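You operate a simulated robot arm through the tools that you are given. There is no shell and no other tool. Be economical: measure what you need, move in short steps, check, and stop when the job is done.

Carry out the task below with a simulated robot arm. There is one attempt and no reset: what you move stays moved.

TASK
Put the orange shim and the blue packer in the zinc tray.

It is judged by the outcome, as a careful person would: the job done as asked, and still so three seconds after it is handed in. It fails if anything else is knocked over, pushed out of place, dropped, spilled or broken.

THE ROBOT
A 7-joint arm with a two-finger parallel gripper, fixed in place. Base frame: the origin is at the foot of the arm, x ahead of it, y to its left, z up; the work surface is at about z = 0. Lengths are in m, angles in rad, forces in N, time in s.
With the tool pointing down near the work surface it reaches from about 0.24 to 0.62 m from the base axis. Its first joint turns from -1.152 to 1.152 rad. Payload 2.6 kg.
Tool frame: the origin (TCP) lies between the finger pads and is the grasp point; the fingertips stand 0.03 m ahead of it; z points along the fingers, y is the line along which they close. The gripper opens to 0.094 m. The fingers are 0.028 m wide and 0.01 m thick; the gripper's body (0.05 by 0.096 m) begins 0.055 m behind the TCP.
Orientation is that of the tool frame in the base frame, as [roll, pitch, yaw] about the fixed x, y, z axes, in that order (R = Rz(yaw) Ry(pitch) Rx(roll)). With the fingers straight down and closing along the base's y, the tool's x points along the base's -x, its y along +y and its z along -z.

THE INTERFACE
- The arm moves only by the tool apply_moves. Its arguments are lists of equal length, an entry for each row: "angular": the turn, a rotation vector about the base's x, y, z in degrees, a list of three; "travel": the shift along the base's x, y, z in m, a list of three; "jaw": the finger opening in m, from 0 to 0.094. In form: {"angular": [[ax, ay, az], ...], "travel": [[x, y, z], ...], "jaw": [jaw, ...]}. A call has 1 to 10 rows; each row is the pose to reach, as a shift and turn from the pose commanded when the call began. A row lasts 0.2 s, in which the tool goes at most 0.05 m and 0.15 rad; a call with a longer step from one row to the next is refused whole, and so is a gripper value outside its range. A pose out of reach is approached as far as the arm can. The call stops where the force on the tool passes 40 N (or 10 N more than at its start, if that is more) or the arm is blocked; 0.2 s more then pass. The fingers move at their own pace (about 0.072 m/s each) and stop on an object; they squeeze with about 38 N. The grip force told is the motor's: it shows also when the fingers shut on nothing. Time passes only in rows, and 0.2 s behind the last, so rows that repeat a pose let the fingers close. It gives the time, the measured TCP pose, the force on the tool (base axes), the opening and the grip force at its end, in the units of the frame above (readings bear some noise).
- Cameras (640 x 400 px; columns grow to the right, rows downward): "scene" is fixed at [0.038, 0.4486, 0.5476]; the picture's right is [-0.65, -0.76, 0.00], its down [-0.59, 0.50, -0.63] and it looks along [0.48, -0.41, -0.78] (base axes); focal length 287 px, centre (320, 200). "wrist" rides on the gripper at [-0.037, 0, -0.058] in the tool frame; the picture's right is [0.00, -1.00, 0.00], its down [0.97, 0.00, -0.24] and it looks along [0.24, 0.00, 0.97] (tool axes); focal length 218 px, centre (320, 200).
- camera(camera): a new picture of that camera. No time passes.
- locate(camera, pixels): for up to 12 pixels [column, row] of the newest picture of that camera ("zoom" is the newest enlarged one), the place [x, y, z] in the base frame of the surface seen there, good to about 0.002 m, but the place of the scene camera against the robot may be out by one fixed shift of up to 0.012 m in any direction. No time passes.
- enlarge(camera, box): a new picture of the part [left, top, right, bottom] of that camera's present view, enlarged. No time passes.
- sign_off(): hands the job in; it is judged then, once.

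Work in short steps. Measure before you move; look again where a grasp or a placing could have gone wrong, and mend it. You have 60 turns and 30 pictures in all, the two below and enlarged ones among them. Open the gripper and draw the arm clear of the work before you hand the job in, unless the task says otherwise; then end with one line.

The tools are called after "Request:" by a JSON object that holds its "name" and its "arguments". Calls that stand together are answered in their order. apply_moves: Moves the arm, as the interface text tells. Its arguments: {"type":"object","properties":{"angular":{"type":"array","items":{"type":"array","items":{"type":"number"}}},"travel":{"type":"array","items":{"type":"array","items":{"type":"number"}}},"jaw":{"type":"array","items":{"type":"number"}}},"required":["angular","travel","jaw"]} The other tools are called the same way: camera (camera) takes a picture; locate (camera, pixels) gives the place of the surface under pixels of a picture; enlarge (camera, box) takes an enlarged picture of a part of a camera's view; sign_off () hands the job in.

At the start:

```text
time: 0.0
eef_pos: [0.3374, 0.0162, 0.2303]
tool_rot: [-3.141, 0.0, -3.141]
force: [-1.2, 0.4, 0.0]
gripper_width: 0.0939
grasp_force: 0.0
```

scene: 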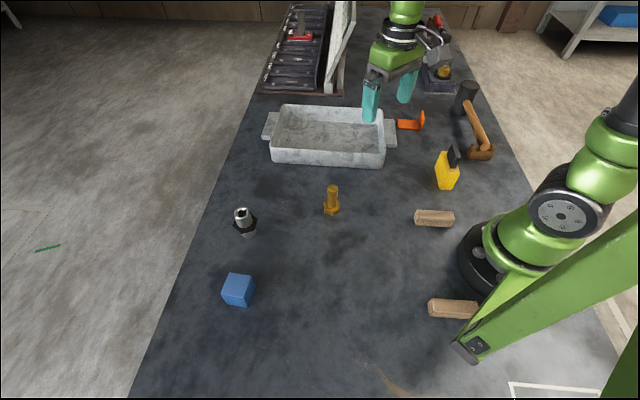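
wrist: 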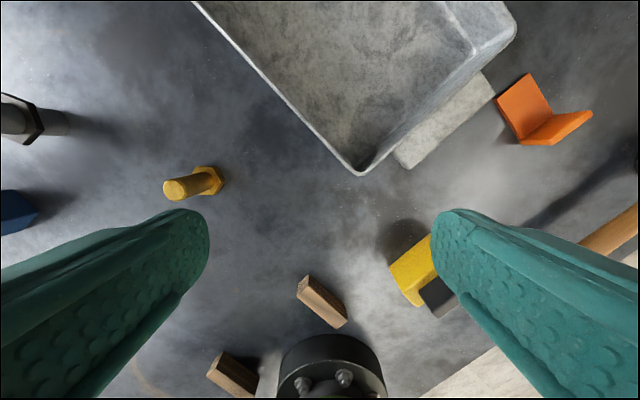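

The blue block is near scene (238,290), the orange L-shaped shim near scene (412,122) and wrist (540,112). I'll measure these and the tray in both cameras.

Request:
{"name": "locate", "arguments": {"camera": "wrist", "pixels": [[525, 105], [555, 130], [500, 97], [528, 143], [590, 113], [530, 75], [360, 172], [470, 50], [515, 25], [440, 130], [15, 210], [200, 5]]}}

Request:
{"name": "locate", "arguments": {"camera": "scene", "pixels": [[239, 282], [229, 273], [254, 277], [249, 291], [221, 292], [249, 306], [275, 150], [383, 155], [382, 112], [284, 107], [330, 132], [408, 125]]}}

Request:
{"name": "enlarge", "arguments": {"camera": "scene", "box": [360, 80, 480, 155]}}

Request:
{"name": "enlarge", "arguments": {"camera": "scene", "box": [190, 250, 286, 310]}}

```text
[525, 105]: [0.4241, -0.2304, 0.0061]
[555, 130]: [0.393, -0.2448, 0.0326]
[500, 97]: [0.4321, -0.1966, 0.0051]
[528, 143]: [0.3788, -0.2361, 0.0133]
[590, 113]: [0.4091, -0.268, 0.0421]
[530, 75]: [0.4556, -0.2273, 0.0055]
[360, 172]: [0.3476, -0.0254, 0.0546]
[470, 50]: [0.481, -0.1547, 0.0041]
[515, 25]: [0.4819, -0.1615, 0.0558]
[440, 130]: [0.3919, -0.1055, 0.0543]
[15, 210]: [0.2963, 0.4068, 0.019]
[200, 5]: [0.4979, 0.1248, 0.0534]
```

```text
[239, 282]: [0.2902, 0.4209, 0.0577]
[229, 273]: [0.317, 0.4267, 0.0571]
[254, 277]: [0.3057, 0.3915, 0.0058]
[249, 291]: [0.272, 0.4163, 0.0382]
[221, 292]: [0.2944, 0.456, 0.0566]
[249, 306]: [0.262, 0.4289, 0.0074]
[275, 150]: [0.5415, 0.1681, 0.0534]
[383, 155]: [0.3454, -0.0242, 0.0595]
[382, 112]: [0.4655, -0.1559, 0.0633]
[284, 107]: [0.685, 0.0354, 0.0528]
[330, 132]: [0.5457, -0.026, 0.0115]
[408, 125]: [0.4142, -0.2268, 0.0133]
```

```text
5.33 times, centred on (420, 118) of scene
```

zoom: 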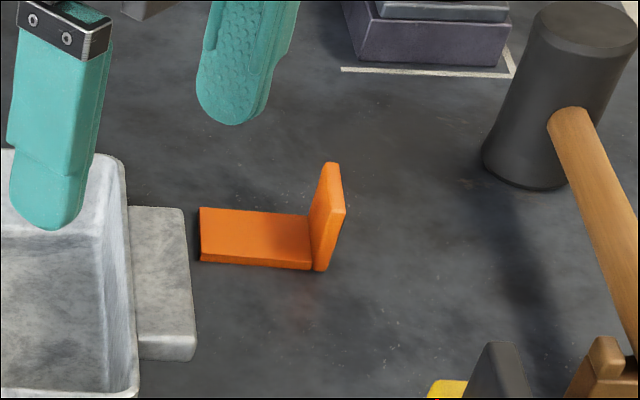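

```text
6.67 times, centred on (238, 280) of scene
```

zoom: 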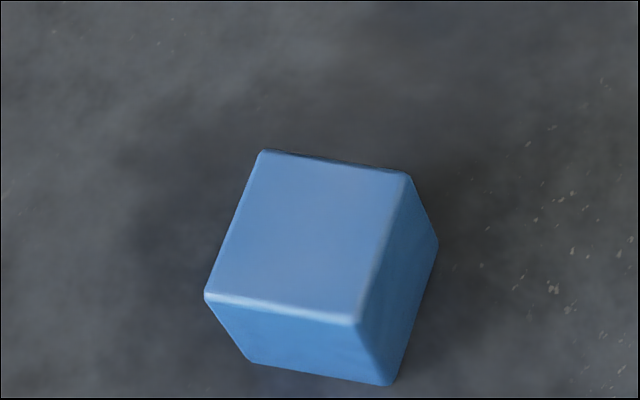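

The shim's flat plate runs from about (0.44,-0.21) to an upright wall near (0.39,-0.25), about 0.04 high. The length axis is roughly (-0.8,-0.6). I'll hover above it with the closing axis turned along that length, then look again.

Request:
{"name": "apply_moves", "arguments": {"angular": [[0, 0, -7.6], [0, 0, -15.2], [0, 0, -22.8], [0, 0, -30.4], [0, 0, -38], [0, 0, -45.6], [0, 0, -53], [0, 0, -53]], "travel": [[0.008, -0.034, 0], [0.015, -0.068, 0], [0.022, -0.1, 0], [0.03, -0.135, 0], [0.037, -0.17, 0], [0.045, -0.2, 0], [0.05, -0.235, -0.02], [0.05, -0.235, -0.02]], "jaw": [0.094, 0.094, 0.094, 0.094, 0.094, 0.094, 0.094, 0.094]}}

Request:
{"name": "camera", "arguments": {"camera": "wrist"}}

```text
time: 1.8
eef_pos: [0.3888, -0.2183, 0.211]
tool_rot: [-3.142, 0.0, 2.214]
force: [0.0, 0.8, 0.2]
gripper_width: 0.0939
grasp_force: 0.1
```

```text
25 pictures are left
```

wrist: 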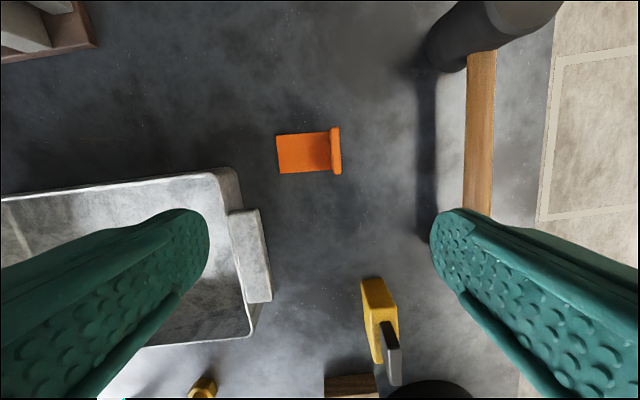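

The shim is now nearly square to the view, with the wall top at about (336,150). I'll measure it.

Request:
{"name": "locate", "arguments": {"camera": "wrist", "pixels": [[335, 130], [336, 150], [337, 171], [332, 150], [339, 150], [280, 138], [280, 170], [300, 155], [324, 152], [300, 190], [220, 172], [268, 255]]}}

Request:
{"name": "enlarge", "arguments": {"camera": "wrist", "box": [260, 115, 356, 175]}}

```text
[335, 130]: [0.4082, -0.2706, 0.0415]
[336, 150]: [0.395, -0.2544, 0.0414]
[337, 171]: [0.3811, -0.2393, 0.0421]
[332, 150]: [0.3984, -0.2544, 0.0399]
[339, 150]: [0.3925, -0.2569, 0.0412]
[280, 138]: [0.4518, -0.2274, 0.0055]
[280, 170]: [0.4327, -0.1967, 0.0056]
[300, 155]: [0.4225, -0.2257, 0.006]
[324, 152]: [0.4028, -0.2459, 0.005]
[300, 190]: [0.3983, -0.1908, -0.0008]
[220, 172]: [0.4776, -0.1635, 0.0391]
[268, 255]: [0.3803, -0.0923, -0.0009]
```

```text
6.67 times, centred on (308, 145) of wrist
```

zoom: 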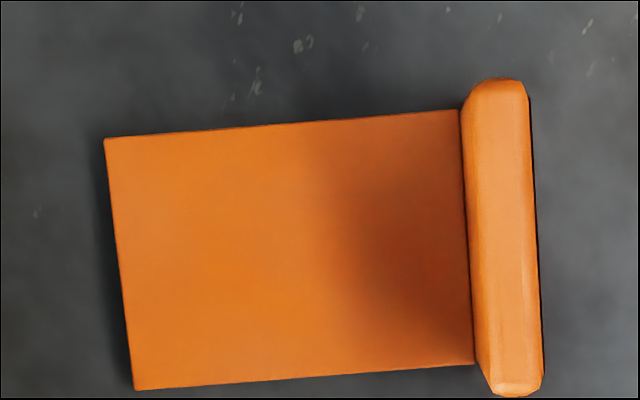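

The wall top centre is (0.395,-0.255,0.042), with its normal about 40.8° from base x, and the plate top is at 0.0055. I'll grip the wall: turn +3.5°, descend to TCP z about 0.042 so the tips clear the plate.

Request:
{"name": "apply_moves", "arguments": {"angular": [[0, 0, 3.5], [0, 0, 3.5], [0, 0, 3.5], [0, 0, 3.5], [0, 0, 3.5], [0, 0, 3.5]], "travel": [[0.0065, -0.0365, -0.02], [0.0065, -0.0365, -0.06], [0.0065, -0.0365, -0.1], [0.0065, -0.0365, -0.13], [0.0065, -0.0365, -0.13], [0.0065, -0.0365, -0.13]], "jaw": [0.07, 0.06, 0.06, 0.06, 0.06, 0.06]}}

Request:
{"name": "camera", "arguments": {"camera": "wrist"}}

```text
time: 3.2
eef_pos: [0.3948, -0.2548, 0.08]
tool_rot: [3.141, 0.0, 2.278]
force: [0.0, 0.1, 0.3]
gripper_width: 0.0599
grasp_force: 0.1
```

```text
23 pictures are left
```

wrist: 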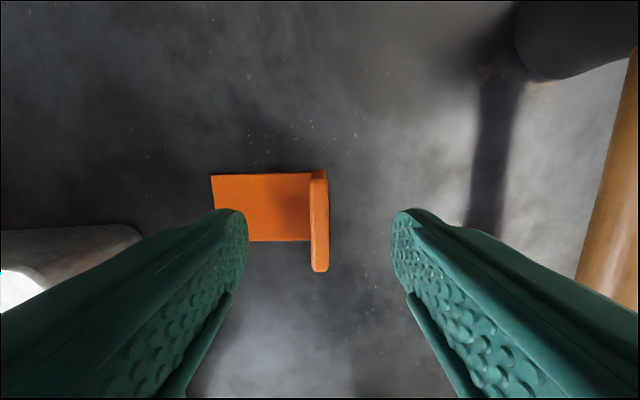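

Well aligned: the wall at column about 319 sits centred between the fingers and clear of everything. I'll descend 0.038 and close.

Request:
{"name": "apply_moves", "arguments": {"angular": [[0, 0, 0], [0, 0, 0], [0, 0, 0], [0, 0, 0], [0, 0, 0], [0, 0, 0], [0, 0, 0]], "travel": [[0, 0, -0.02], [0, 0, -0.038], [0, 0, -0.038], [0, 0, -0.038], [0, 0, -0.038], [0, 0, -0.038], [0, 0, -0.038]], "jaw": [0.06, 0.06, 0.06, 0.03, 0, 0, 0]}}

```text
time: 4.8
eef_pos: [0.3953, -0.2541, 0.0418]
tool_rot: [-3.14, 0.001, 2.278]
force: [-0.2, 0.8, -1.0]
gripper_width: 0.0124
grasp_force: 38.1
```

The grip holds at 38 N with opening 0.0124. Lift and carry to the near half of the tray: the tray centre is about (0.515,0.003), so I'll aim the wall at (0.473,-0.039).

Request:
{"name": "apply_moves", "arguments": {"angular": [[0, 0, 0], [0, 0, 0], [0, 0, 0], [0, 0, 0], [0, 0, 0], [0, 0, 0], [0, 0, 0], [0, 0, 0], [0, 0, 0], [0, 0, 0]], "travel": [[0, 0, 0.03], [0, 0, 0.06], [0, 0, 0.1], [0.013, 0.036, 0.1], [0.026, 0.072, 0.1], [0.039, 0.108, 0.1], [0.052, 0.144, 0.1], [0.065, 0.18, 0.1], [0.078, 0.216, 0.1], [0.078, 0.216, 0.1]], "jaw": [0, 0, 0, 0, 0, 0, 0, 0, 0, 0]}}

Request:
{"name": "camera", "arguments": {"camera": "wrist"}}

Request:
{"name": "camera", "arguments": {"camera": "scene"}}

```text
time: 7.0
eef_pos: [0.4731, -0.0383, 0.1408]
tool_rot: [-3.14, 0.002, 2.277]
force: [0.9, -0.9, -0.2]
gripper_width: 0.0
grasp_force: 32.8
```

```text
22 pictures are left
```

wrist: 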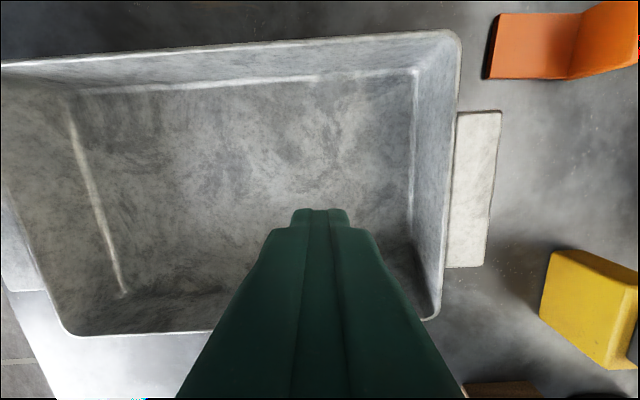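

```text
21 pictures are left
```

scene: 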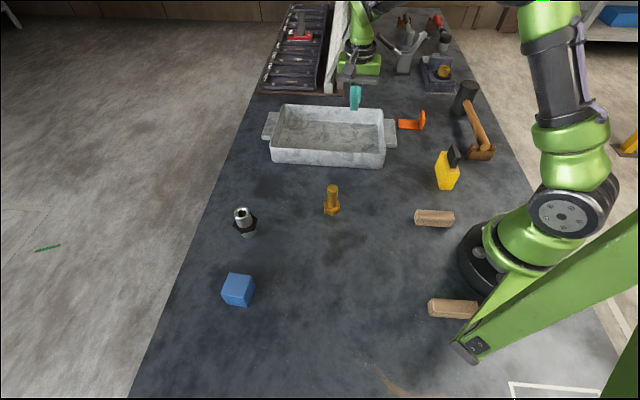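

The grip came up empty (opening 0.0) and the shim is still by the tray. I'll go back above it and see how it lies.

Request:
{"name": "apply_moves", "arguments": {"angular": [[0, 0, 0], [0, 0, 0], [0, 0, 0], [0, 0, 0], [0, 0, 0], [0, 0, 0], [0, 0, 0]], "travel": [[-0.012, -0.036, 0.02], [-0.024, -0.072, 0.03], [-0.036, -0.108, 0.03], [-0.048, -0.144, 0.03], [-0.06, -0.18, 0.03], [-0.07, -0.206, 0.03], [-0.07, -0.206, 0.03]], "jaw": [0.02, 0.06, 0.06, 0.06, 0.06, 0.06, 0.06]}}

Request:
{"name": "camera", "arguments": {"camera": "wrist"}}

```text
time: 8.6
eef_pos: [0.4025, -0.2442, 0.1701]
tool_rot: [3.141, 0.0, 2.276]
force: [0.3, 0.0, -0.6]
gripper_width: 0.0598
grasp_force: 0.0
```

```text
20 pictures are left
```

wrist: 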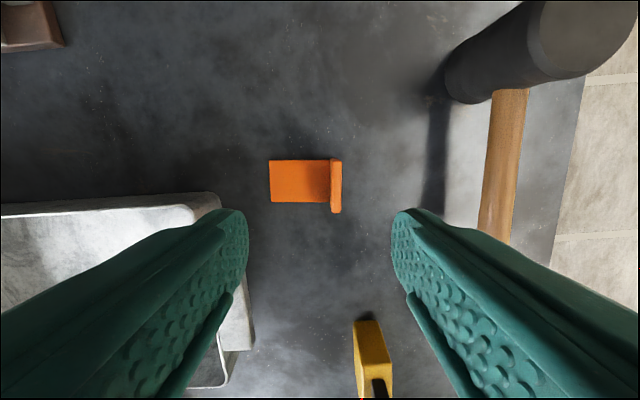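

Request:
{"name": "locate", "arguments": {"camera": "wrist", "pixels": [[335, 161], [336, 185], [337, 210], [272, 163], [272, 199], [300, 180], [322, 182], [332, 185], [339, 185]]}}

Request:
{"name": "enlarge", "arguments": {"camera": "wrist", "box": [256, 150, 352, 210]}}

```text
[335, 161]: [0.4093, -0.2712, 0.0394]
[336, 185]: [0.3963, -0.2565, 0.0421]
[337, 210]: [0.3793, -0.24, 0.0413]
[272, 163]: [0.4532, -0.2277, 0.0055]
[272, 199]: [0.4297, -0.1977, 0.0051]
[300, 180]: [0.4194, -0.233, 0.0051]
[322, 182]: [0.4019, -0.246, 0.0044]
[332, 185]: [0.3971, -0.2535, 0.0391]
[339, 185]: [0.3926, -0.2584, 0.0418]
```

```text
6.67 times, centred on (304, 180) of wrist
```

zoom: 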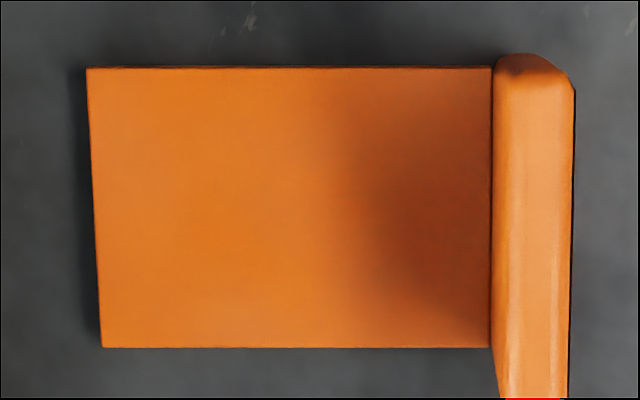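

The shim hasn't moved (wall about (0.395,-0.256), plate 0.055 long), so the fingers slipped off the top of the wall. I'll grip it across its 0.042 width at the wall end, with the fingers lower; first I turn +90° above it.

Request:
{"name": "apply_moves", "arguments": {"angular": [[0, 0, 8.4], [0, 0, 16.8], [0, 0, 25.2], [0, 0, 33.6], [0, 0, 42], [0, 0, 50.4], [0, 0, 58.8], [0, 0, 67.2], [0, 0, 75.6], [0, 0, 84]], "travel": [[0, 0, 0], [0, 0, 0], [0, 0, 0], [0, 0, 0], [0, 0, 0], [0, 0, 0], [0, 0, 0], [0, 0, 0], [0, 0, 0], [0, 0, 0]], "jaw": [0.07, 0.08, 0.08, 0.08, 0.08, 0.08, 0.08, 0.08, 0.08, 0.08]}}

Request:
{"name": "apply_moves", "arguments": {"angular": [[0, 0, 6], [0, 0, 6], [0, 0, 6], [0, 0, 6]], "travel": [[-0.0015, -0.006, -0.02], [-0.0015, -0.006, -0.06], [-0.0015, -0.006, -0.08], [-0.0015, -0.006, -0.08]], "jaw": [0.08, 0.08, 0.08, 0.08]}}

Request:
{"name": "camera", "arguments": {"camera": "wrist"}}

```text
time: 10.8
eef_pos: [0.4018, -0.2434, 0.1718]
tool_rot: [3.142, 0.0, -2.538]
force: [-0.2, 0.0, 0.4]
gripper_width: 0.0798
grasp_force: 0.1
```

```text
time: 11.8
eef_pos: [0.4015, -0.2494, 0.0918]
tool_rot: [-3.141, 0.0, -2.434]
force: [-0.3, 0.4, -0.1]
gripper_width: 0.08
grasp_force: 0.0
```

```text
18 pictures are left
```

wrist: 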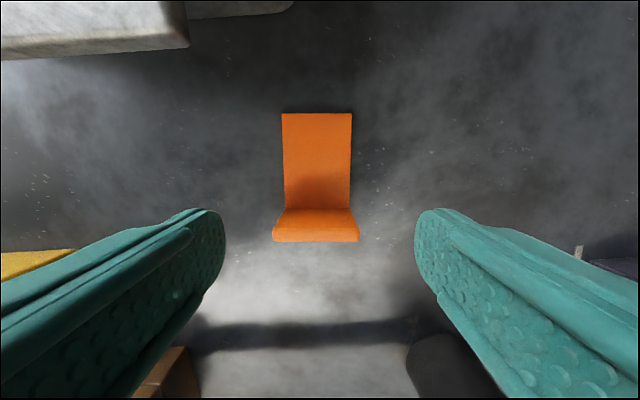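

Centred well. Before descending I'll check clearance to the mallet (dark shape near (440,360)) and the wooden block near (170,375).

Request:
{"name": "locate", "arguments": {"camera": "wrist", "pixels": [[440, 345], [460, 380], [180, 360], [160, 390], [40, 262], [315, 232], [278, 235], [355, 235], [300, 150], [320, 280], [610, 275]]}}

```text
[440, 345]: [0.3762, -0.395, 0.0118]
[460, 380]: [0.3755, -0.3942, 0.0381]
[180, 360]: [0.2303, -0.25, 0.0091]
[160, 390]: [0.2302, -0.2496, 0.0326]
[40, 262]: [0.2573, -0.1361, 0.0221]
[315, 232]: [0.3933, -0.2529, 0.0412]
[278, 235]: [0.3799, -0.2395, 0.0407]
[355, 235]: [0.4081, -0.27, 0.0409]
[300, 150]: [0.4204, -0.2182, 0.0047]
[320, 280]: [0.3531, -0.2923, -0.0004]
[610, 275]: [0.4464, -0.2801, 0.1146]
```

Everything else is more than 0.1 m away. Descend to TCP z about 0.034 and close with time to settle.

Request:
{"name": "apply_moves", "arguments": {"angular": [[0, 0, 0], [0, 0, 0], [0, 0, 0], [0, 0, 0], [0, 0, 0], [0, 0, 0], [0, 0, 0], [0, 0, 0]], "travel": [[0, 0, -0.03], [0, 0, -0.05], [0, 0, -0.058], [0, 0, -0.058], [0, 0, -0.058], [0, 0, -0.058], [0, 0, -0.058], [0, 0, -0.058]], "jaw": [0.08, 0.08, 0.08, 0.08, 0.04, 0.02, 0.02, 0.02]}}

Request:
{"name": "apply_moves", "arguments": {"angular": [[0, 0, 0], [0, 0, 0], [0, 0, 0], [0, 0, 0]], "travel": [[0, 0, 0.005], [0, 0, 0.015], [0, 0, 0.025], [0, 0, 0.025]], "jaw": [0.02, 0.02, 0.02, 0.02]}}

Request:
{"name": "camera", "arguments": {"camera": "wrist"}}

```text
time: 13.6
eef_pos: [0.4017, -0.2497, 0.0348]
tool_rot: [-3.141, -0.001, -2.433]
force: [-0.1, 0.0, -0.1]
gripper_width: 0.051
grasp_force: 38.0
```

```text
time: 14.6
eef_pos: [0.4019, -0.2494, 0.0582]
tool_rot: [-3.141, -0.001, -2.435]
force: [0.2, 0.1, -0.5]
gripper_width: 0.051
grasp_force: 38.6
```

```text
17 pictures are left
```

wrist: 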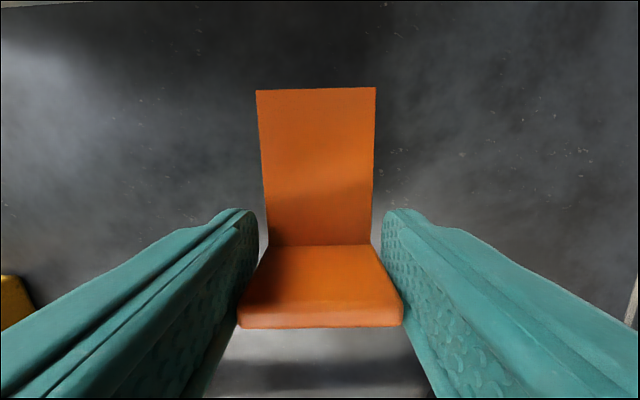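

It's held and lifting (opening 0.051). Raise it further and carry it over the tray at moderate speed.

Request:
{"name": "apply_moves", "arguments": {"angular": [[0, 0, 0], [0, 0, 0], [0, 0, 0], [0, 0, 0], [0, 0, 0], [0, 0, 0], [0, 0, 0], [0, 0, 0], [0, 0, 0], [0, 0, 0]], "travel": [[0, 0, 0.02], [0, 0, 0.045], [0, 0, 0.075], [0.01, 0.025, 0.085], [0.022, 0.06, 0.085], [0.035, 0.1, 0.085], [0.05, 0.14, 0.085], [0.065, 0.18, 0.085], [0.075, 0.21, 0.085], [0.078, 0.218, 0.085]], "jaw": [0.02, 0.02, 0.02, 0.02, 0.02, 0.02, 0.02, 0.02, 0.02, 0.02]}}

Request:
{"name": "camera", "arguments": {"camera": "wrist"}}

```text
time: 16.8
eef_pos: [0.4796, -0.0308, 0.1437]
tool_rot: [3.141, 0.002, -2.434]
force: [-1.4, 0.7, -0.7]
gripper_width: 0.051
grasp_force: 37.7
```

```text
16 pictures are left
```

wrist: 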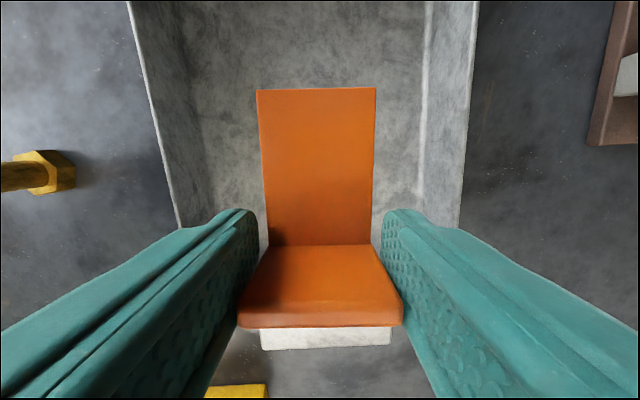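

The shim is centred over the tray. Lower to TCP z about 0.041 (tray floor about 0.004), release and rise.

Request:
{"name": "apply_moves", "arguments": {"angular": [[0, 0, 0], [0, 0, 0], [0, 0, 0], [0, 0, 0], [0, 0, 0], [0, 0, 0]], "travel": [[0, 0, -0.03], [0, 0, -0.06], [0, 0, -0.085], [0, 0, -0.097], [0, 0, -0.102], [0, 0, -0.102]], "jaw": [0.02, 0.02, 0.02, 0.02, 0.02, 0.02]}}

```text
time: 18.2
eef_pos: [0.4793, -0.0312, 0.0418]
tool_rot: [3.141, 0.001, -2.435]
force: [0.2, 0.3, 0.0]
gripper_width: 0.0509
grasp_force: 38.1
```

Request:
{"name": "apply_moves", "arguments": {"angular": [[0, 0, 0], [0, 0, 0], [0, 0, 0], [0, 0, 0], [0, 0, 0], [0, 0, 0], [0, 0, 0], [0, 0, 0]], "travel": [[0, 0, -0.002], [0, 0, -0.002], [0, 0, -0.002], [0, 0, 0.02], [0, 0, 0.06], [0, 0, 0.1], [0, 0, 0.14], [0, 0, 0.14]], "jaw": [0.052, 0.065, 0.075, 0.075, 0.075, 0.075, 0.075, 0.075]}}

Request:
{"name": "camera", "arguments": {"camera": "wrist"}}

Request:
{"name": "enlarge", "arguments": {"camera": "scene", "box": [190, 250, 286, 310]}}

Request:
{"name": "locate", "arguments": {"camera": "zoom", "pixels": [[268, 158], [402, 178], [352, 312], [215, 287], [308, 232], [250, 355], [385, 380], [60, 340], [500, 300]]}}

```text
time: 20.0
eef_pos: [0.4807, -0.0324, 0.1829]
tool_rot: [-3.141, -0.001, -2.435]
force: [-0.7, -0.8, 0.2]
gripper_width: 0.075
grasp_force: 0.0
```

```text
15 pictures are left
```

wrist: 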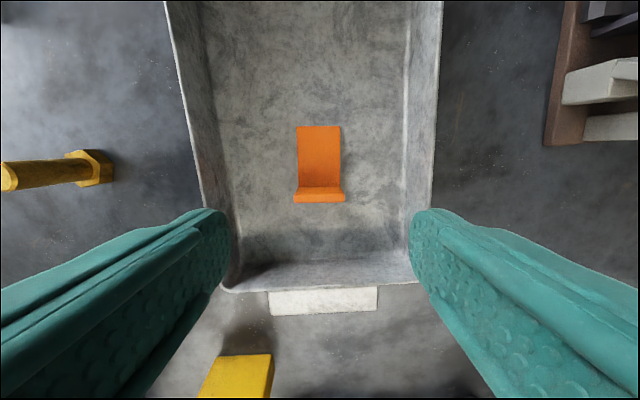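

```text
6.67 times, centred on (238, 280) of scene
```

zoom: 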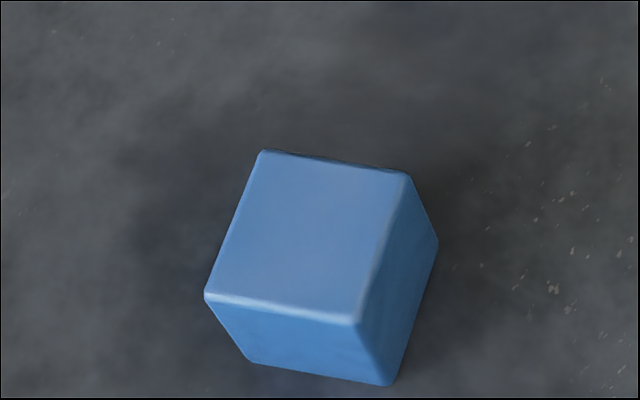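

```text
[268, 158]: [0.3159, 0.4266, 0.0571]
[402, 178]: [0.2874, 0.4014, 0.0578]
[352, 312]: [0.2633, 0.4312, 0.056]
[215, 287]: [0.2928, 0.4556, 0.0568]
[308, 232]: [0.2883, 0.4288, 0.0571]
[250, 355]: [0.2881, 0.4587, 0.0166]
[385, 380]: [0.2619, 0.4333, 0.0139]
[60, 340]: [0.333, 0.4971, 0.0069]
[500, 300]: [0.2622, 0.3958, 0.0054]
```

The shim sits flat in the tray. The blue packer's top centre is about (0.29,0.43), edges near 41°/130°, which suits the present yaw. I'll travel there at z about 0.2.

Request:
{"name": "apply_moves", "arguments": {"angular": [[0, 0, 0], [0, 0, 0], [0, 0, 0], [0, 0, 0], [0, 0, 0], [0, 0, 0], [0, 0, 0], [0, 0, 0], [0, 0, 0], [0, 0, 0]], "travel": [[-0.01, 0.03, 0.02], [-0.026, 0.07, 0.02], [-0.043, 0.11, 0.02], [-0.059, 0.15, 0.02], [-0.076, 0.19, 0.02], [-0.092, 0.23, 0.02], [-0.109, 0.27, 0.02], [-0.125, 0.31, 0.02], [-0.141, 0.35, 0.02], [-0.155, 0.38, 0.02]], "jaw": [0.085, 0.085, 0.085, 0.085, 0.085, 0.085, 0.085, 0.085, 0.085, 0.085]}}

Request:
{"name": "apply_moves", "arguments": {"angular": [[0, 0, 0], [0, 0, 0], [0, 0, 0], [0, 0, 0]], "travel": [[-0.015, 0.035, 0], [-0.033, 0.073, 0], [-0.033, 0.075, -0.02], [-0.033, 0.075, -0.02]], "jaw": [0.085, 0.085, 0.085, 0.085]}}

Request:
{"name": "camera", "arguments": {"camera": "wrist"}}

```text
time: 22.2
eef_pos: [0.3238, 0.3493, 0.2014]
tool_rot: [3.141, -0.001, -2.436]
force: [0.8, -0.1, -0.2]
gripper_width: 0.0848
grasp_force: 0.1
```

```text
time: 23.2
eef_pos: [0.2901, 0.423, 0.181]
tool_rot: [3.141, -0.001, -2.435]
force: [-0.6, 0.6, 0.0]
gripper_width: 0.0852
grasp_force: 0.0
```

```text
13 pictures are left
```

wrist: 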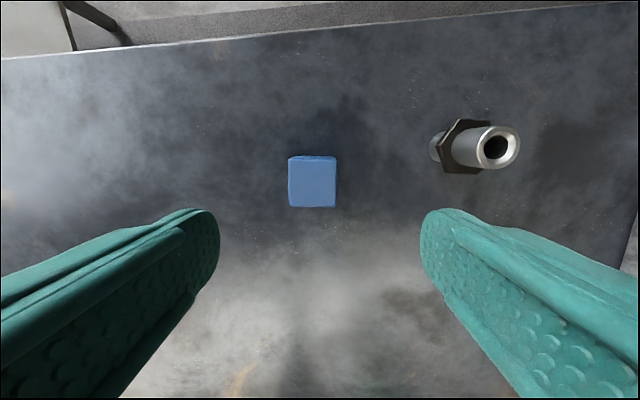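

Request:
{"name": "locate", "arguments": {"camera": "wrist", "pixels": [[291, 162], [334, 162], [333, 204], [292, 205], [313, 183], [470, 130], [440, 150], [495, 147], [450, 170], [320, 250]]}}

```text
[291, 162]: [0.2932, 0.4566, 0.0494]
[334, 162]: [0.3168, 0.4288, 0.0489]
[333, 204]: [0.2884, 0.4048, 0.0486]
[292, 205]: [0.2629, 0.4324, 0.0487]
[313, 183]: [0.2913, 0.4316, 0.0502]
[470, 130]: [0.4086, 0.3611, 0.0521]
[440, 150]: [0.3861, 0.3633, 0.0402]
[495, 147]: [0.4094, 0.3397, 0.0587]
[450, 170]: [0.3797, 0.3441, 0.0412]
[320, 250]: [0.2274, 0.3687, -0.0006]
```

The packer's centre is (0.290,0.431), top at 0.049, and it's square to the fingers; the standing part is about 0.12 m away. Descend to z about 0.034 and grip.

Request:
{"name": "apply_moves", "arguments": {"angular": [[0, 0, 0], [0, 0, 0], [0, 0, 0], [0, 0, 0], [0, 0, 0], [0, 0, 0], [0, 0, 0], [0, 0, 0], [0, 0, 0], [0, 0, 0]], "travel": [[0, 0.0078, -0.03], [0, 0.0078, -0.07], [0, 0.0078, -0.11], [0, 0.0078, -0.135], [0, 0.0078, -0.147], [0, 0.0078, -0.147], [0, 0.0078, -0.147], [0, 0.0078, -0.147], [0, 0.0078, -0.147], [0, 0.0078, -0.147]], "jaw": [0.085, 0.085, 0.085, 0.085, 0.085, 0.085, 0.05, 0.015, 0.015, 0.015]}}

Request:
{"name": "apply_moves", "arguments": {"angular": [[0, 0, 0], [0, 0, 0], [0, 0, 0], [0, 0, 0], [0, 0, 0], [0, 0, 0], [0, 0, 0]], "travel": [[0, 0, 0.005], [0, 0, 0.02], [0, 0, 0.045], [0, 0, 0.075], [0, 0, 0.105], [0, 0, 0.12], [0, 0, 0.12]], "jaw": [0.015, 0.015, 0.015, 0.015, 0.015, 0.015, 0.015]}}

Request:
{"name": "camera", "arguments": {"camera": "wrist"}}

```text
time: 25.4
eef_pos: [0.2915, 0.4323, 0.036]
tool_rot: [3.141, 0.001, -2.435]
force: [0.0, 0.0, -0.7]
gripper_width: 0.0479
grasp_force: 37.7
```

```text
time: 27.0
eef_pos: [0.2929, 0.4306, 0.1545]
tool_rot: [3.141, 0.0, -2.435]
force: [-0.5, 0.1, -1.2]
gripper_width: 0.0478
grasp_force: 38.0
```

```text
12 pictures are left
```

wrist: 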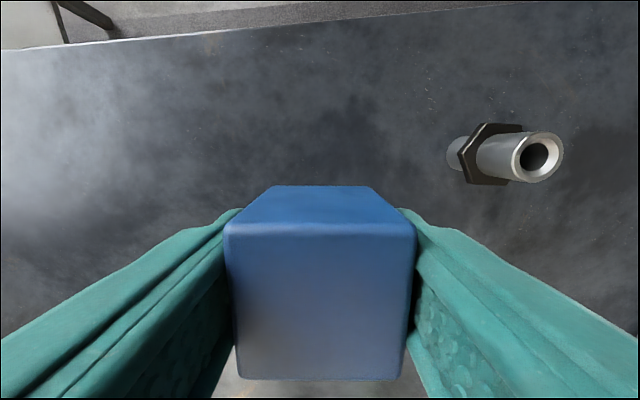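

Firmly held (0.048, 38 N). Carry it to the far half of the tray, about (0.561,0.049), at z about 0.17.

Request:
{"name": "apply_moves", "arguments": {"angular": [[0, 0, 0], [0, 0, 0], [0, 0, 0], [0, 0, 0], [0, 0, 0], [0, 0, 0], [0, 0, 0], [0, 0, 0], [0, 0, 0], [0, 0, 0]], "travel": [[0.01, -0.015, 0.02], [0.03, -0.043, 0.02], [0.052, -0.075, 0.02], [0.075, -0.107, 0.02], [0.098, -0.14, 0.02], [0.121, -0.172, 0.02], [0.144, -0.205, 0.02], [0.167, -0.238, 0.02], [0.19, -0.27, 0.02], [0.212, -0.302, 0.02]], "jaw": [0.015, 0.015, 0.015, 0.015, 0.015, 0.015, 0.015, 0.015, 0.015, 0.015]}}

Request:
{"name": "apply_moves", "arguments": {"angular": [[0, 0, 0], [0, 0, 0], [0, 0, 0], [0, 0, 0]], "travel": [[0.02, -0.03, 0], [0.042, -0.06, 0], [0.056, -0.08, 0], [0.056, -0.08, 0]], "jaw": [0.015, 0.015, 0.015, 0.015]}}

Request:
{"name": "camera", "arguments": {"camera": "wrist"}}

Request:
{"name": "camera", "arguments": {"camera": "scene"}}

```text
time: 29.2
eef_pos: [0.5035, 0.1292, 0.175]
tool_rot: [-3.141, 0.001, -2.433]
force: [0.2, 0.2, -0.8]
gripper_width: 0.0479
grasp_force: 38.1
```

```text
time: 30.2
eef_pos: [0.5597, 0.0483, 0.175]
tool_rot: [3.141, 0.001, -2.435]
force: [-0.5, -1.1, -1.9]
gripper_width: 0.048
grasp_force: 37.7
```

```text
11 pictures are left
```

wrist: 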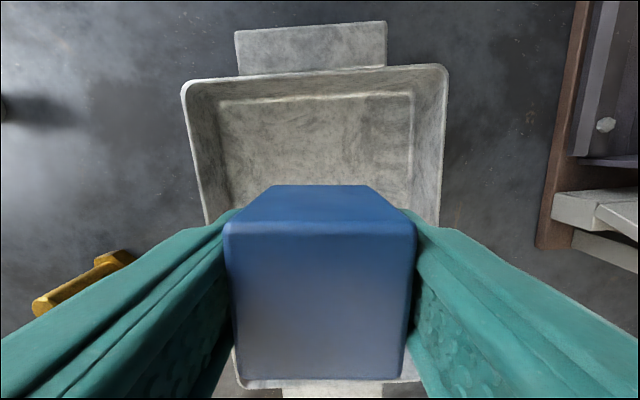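

```text
10 pictures are left
```

scene: 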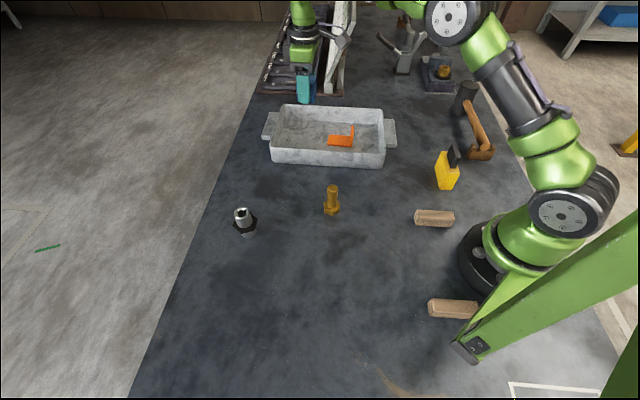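

I'll check the far end of the tray and its sides to confirm clearance before lowering.

Request:
{"name": "locate", "arguments": {"camera": "wrist", "pixels": [[310, 97], [310, 74], [300, 130], [205, 215], [437, 180], [412, 170], [245, 190]]}}

Request:
{"name": "locate", "arguments": {"camera": "scene", "pixels": [[329, 142], [329, 137], [352, 135], [300, 140]]}}

```text
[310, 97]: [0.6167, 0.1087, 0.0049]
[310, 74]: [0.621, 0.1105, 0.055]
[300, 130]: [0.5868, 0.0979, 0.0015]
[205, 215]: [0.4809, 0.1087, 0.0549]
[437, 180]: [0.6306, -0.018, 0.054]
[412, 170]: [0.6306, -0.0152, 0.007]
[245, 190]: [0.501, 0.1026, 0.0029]
```

```text
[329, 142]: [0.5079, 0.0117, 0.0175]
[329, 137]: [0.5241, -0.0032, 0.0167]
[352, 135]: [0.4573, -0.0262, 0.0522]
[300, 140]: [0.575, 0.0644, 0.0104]
```

Clearances are good: about 0.045 m to the shim and 0.06 m to the far wall. Lower to z about 0.0405, release and rise.

Request:
{"name": "apply_moves", "arguments": {"angular": [[0, 0, 0], [0, 0, 0], [0, 0, 0], [0, 0, 0], [0, 0, 0], [0, 0, 0]], "travel": [[0, 0, -0.03], [0, 0, -0.07], [0, 0, -0.105], [0, 0, -0.125], [0, 0, -0.1335], [0, 0, -0.1335]], "jaw": [0.015, 0.015, 0.015, 0.015, 0.015, 0.015]}}

Request:
{"name": "apply_moves", "arguments": {"angular": [[0, 0, 0], [0, 0, 0], [0, 0, 0], [0, 0, 0], [0, 0, 0], [0, 0, 0], [0, 0, 0], [0, 0, 0], [0, 0, 0]], "travel": [[0, 0, -0.001], [0, 0, -0.001], [0, 0, -0.001], [0, 0, 0.02], [0, 0, 0.06], [0, 0, 0.1], [0, 0, 0.14], [-0.03, 0, 0.16], [-0.06, 0, 0.16]], "jaw": [0.05, 0.065, 0.08, 0.08, 0.08, 0.08, 0.08, 0.08, 0.08]}}

Request:
{"name": "camera", "arguments": {"camera": "wrist"}}

Request:
{"name": "camera", "arguments": {"camera": "scene"}}

```text
time: 31.6
eef_pos: [0.5574, 0.0518, 0.0414]
tool_rot: [3.14, 0.0, -2.434]
force: [0.2, -1.1, -1.8]
gripper_width: 0.0479
grasp_force: 37.9
```

```text
time: 33.6
eef_pos: [0.4977, 0.0486, 0.2016]
tool_rot: [-3.14, 0.001, -2.435]
force: [-0.4, 0.0, 0.1]
gripper_width: 0.0799
grasp_force: 0.0
```

```text
9 pictures are left
```

wrist: 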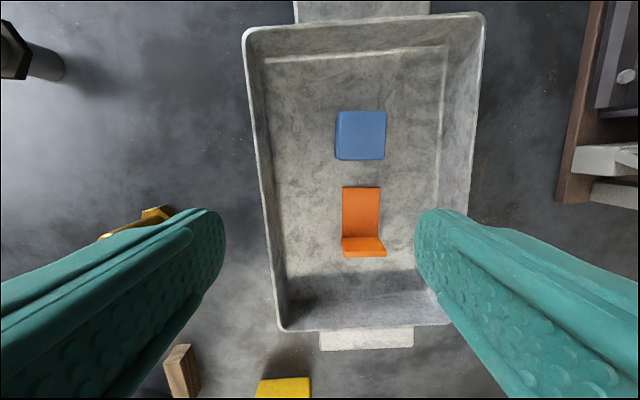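

```text
8 pictures are left
```

scene: 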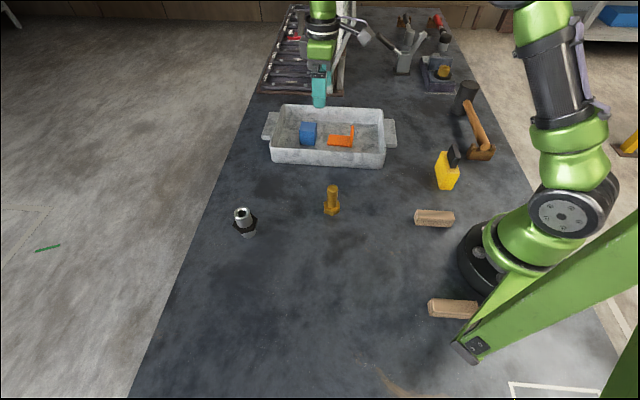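

Both pieces lie flat in the tray and nothing else has moved. I'll draw the arm back clear of the tray.

Request:
{"name": "apply_moves", "arguments": {"angular": [[0, 0, 0], [0, 0, 0], [0, 0, 0], [0, 0, 0], [0, 0, 0]], "travel": [[-0.03, 0, 0.02], [-0.07, 0, 0.03], [-0.11, 0, 0.03], [-0.15, 0, 0.03], [-0.15, 0, 0.03]], "jaw": [0.08, 0.08, 0.08, 0.08, 0.08]}}

Request:
{"name": "sign_off", "arguments": {}}

```text
time: 34.8
eef_pos: [0.3478, 0.0492, 0.2312]
tool_rot: [3.141, 0.001, -2.434]
force: [0.9, 0.3, -0.1]
gripper_width: 0.0799
grasp_force: 0.1
```

```text
The job is handed in.
```

The orange shim and the blue packer are both lying flat in the zinc tray, nothing else appears to have moved, and the gripper is open and clear; my first grip on the shim slipped off, but the second held.
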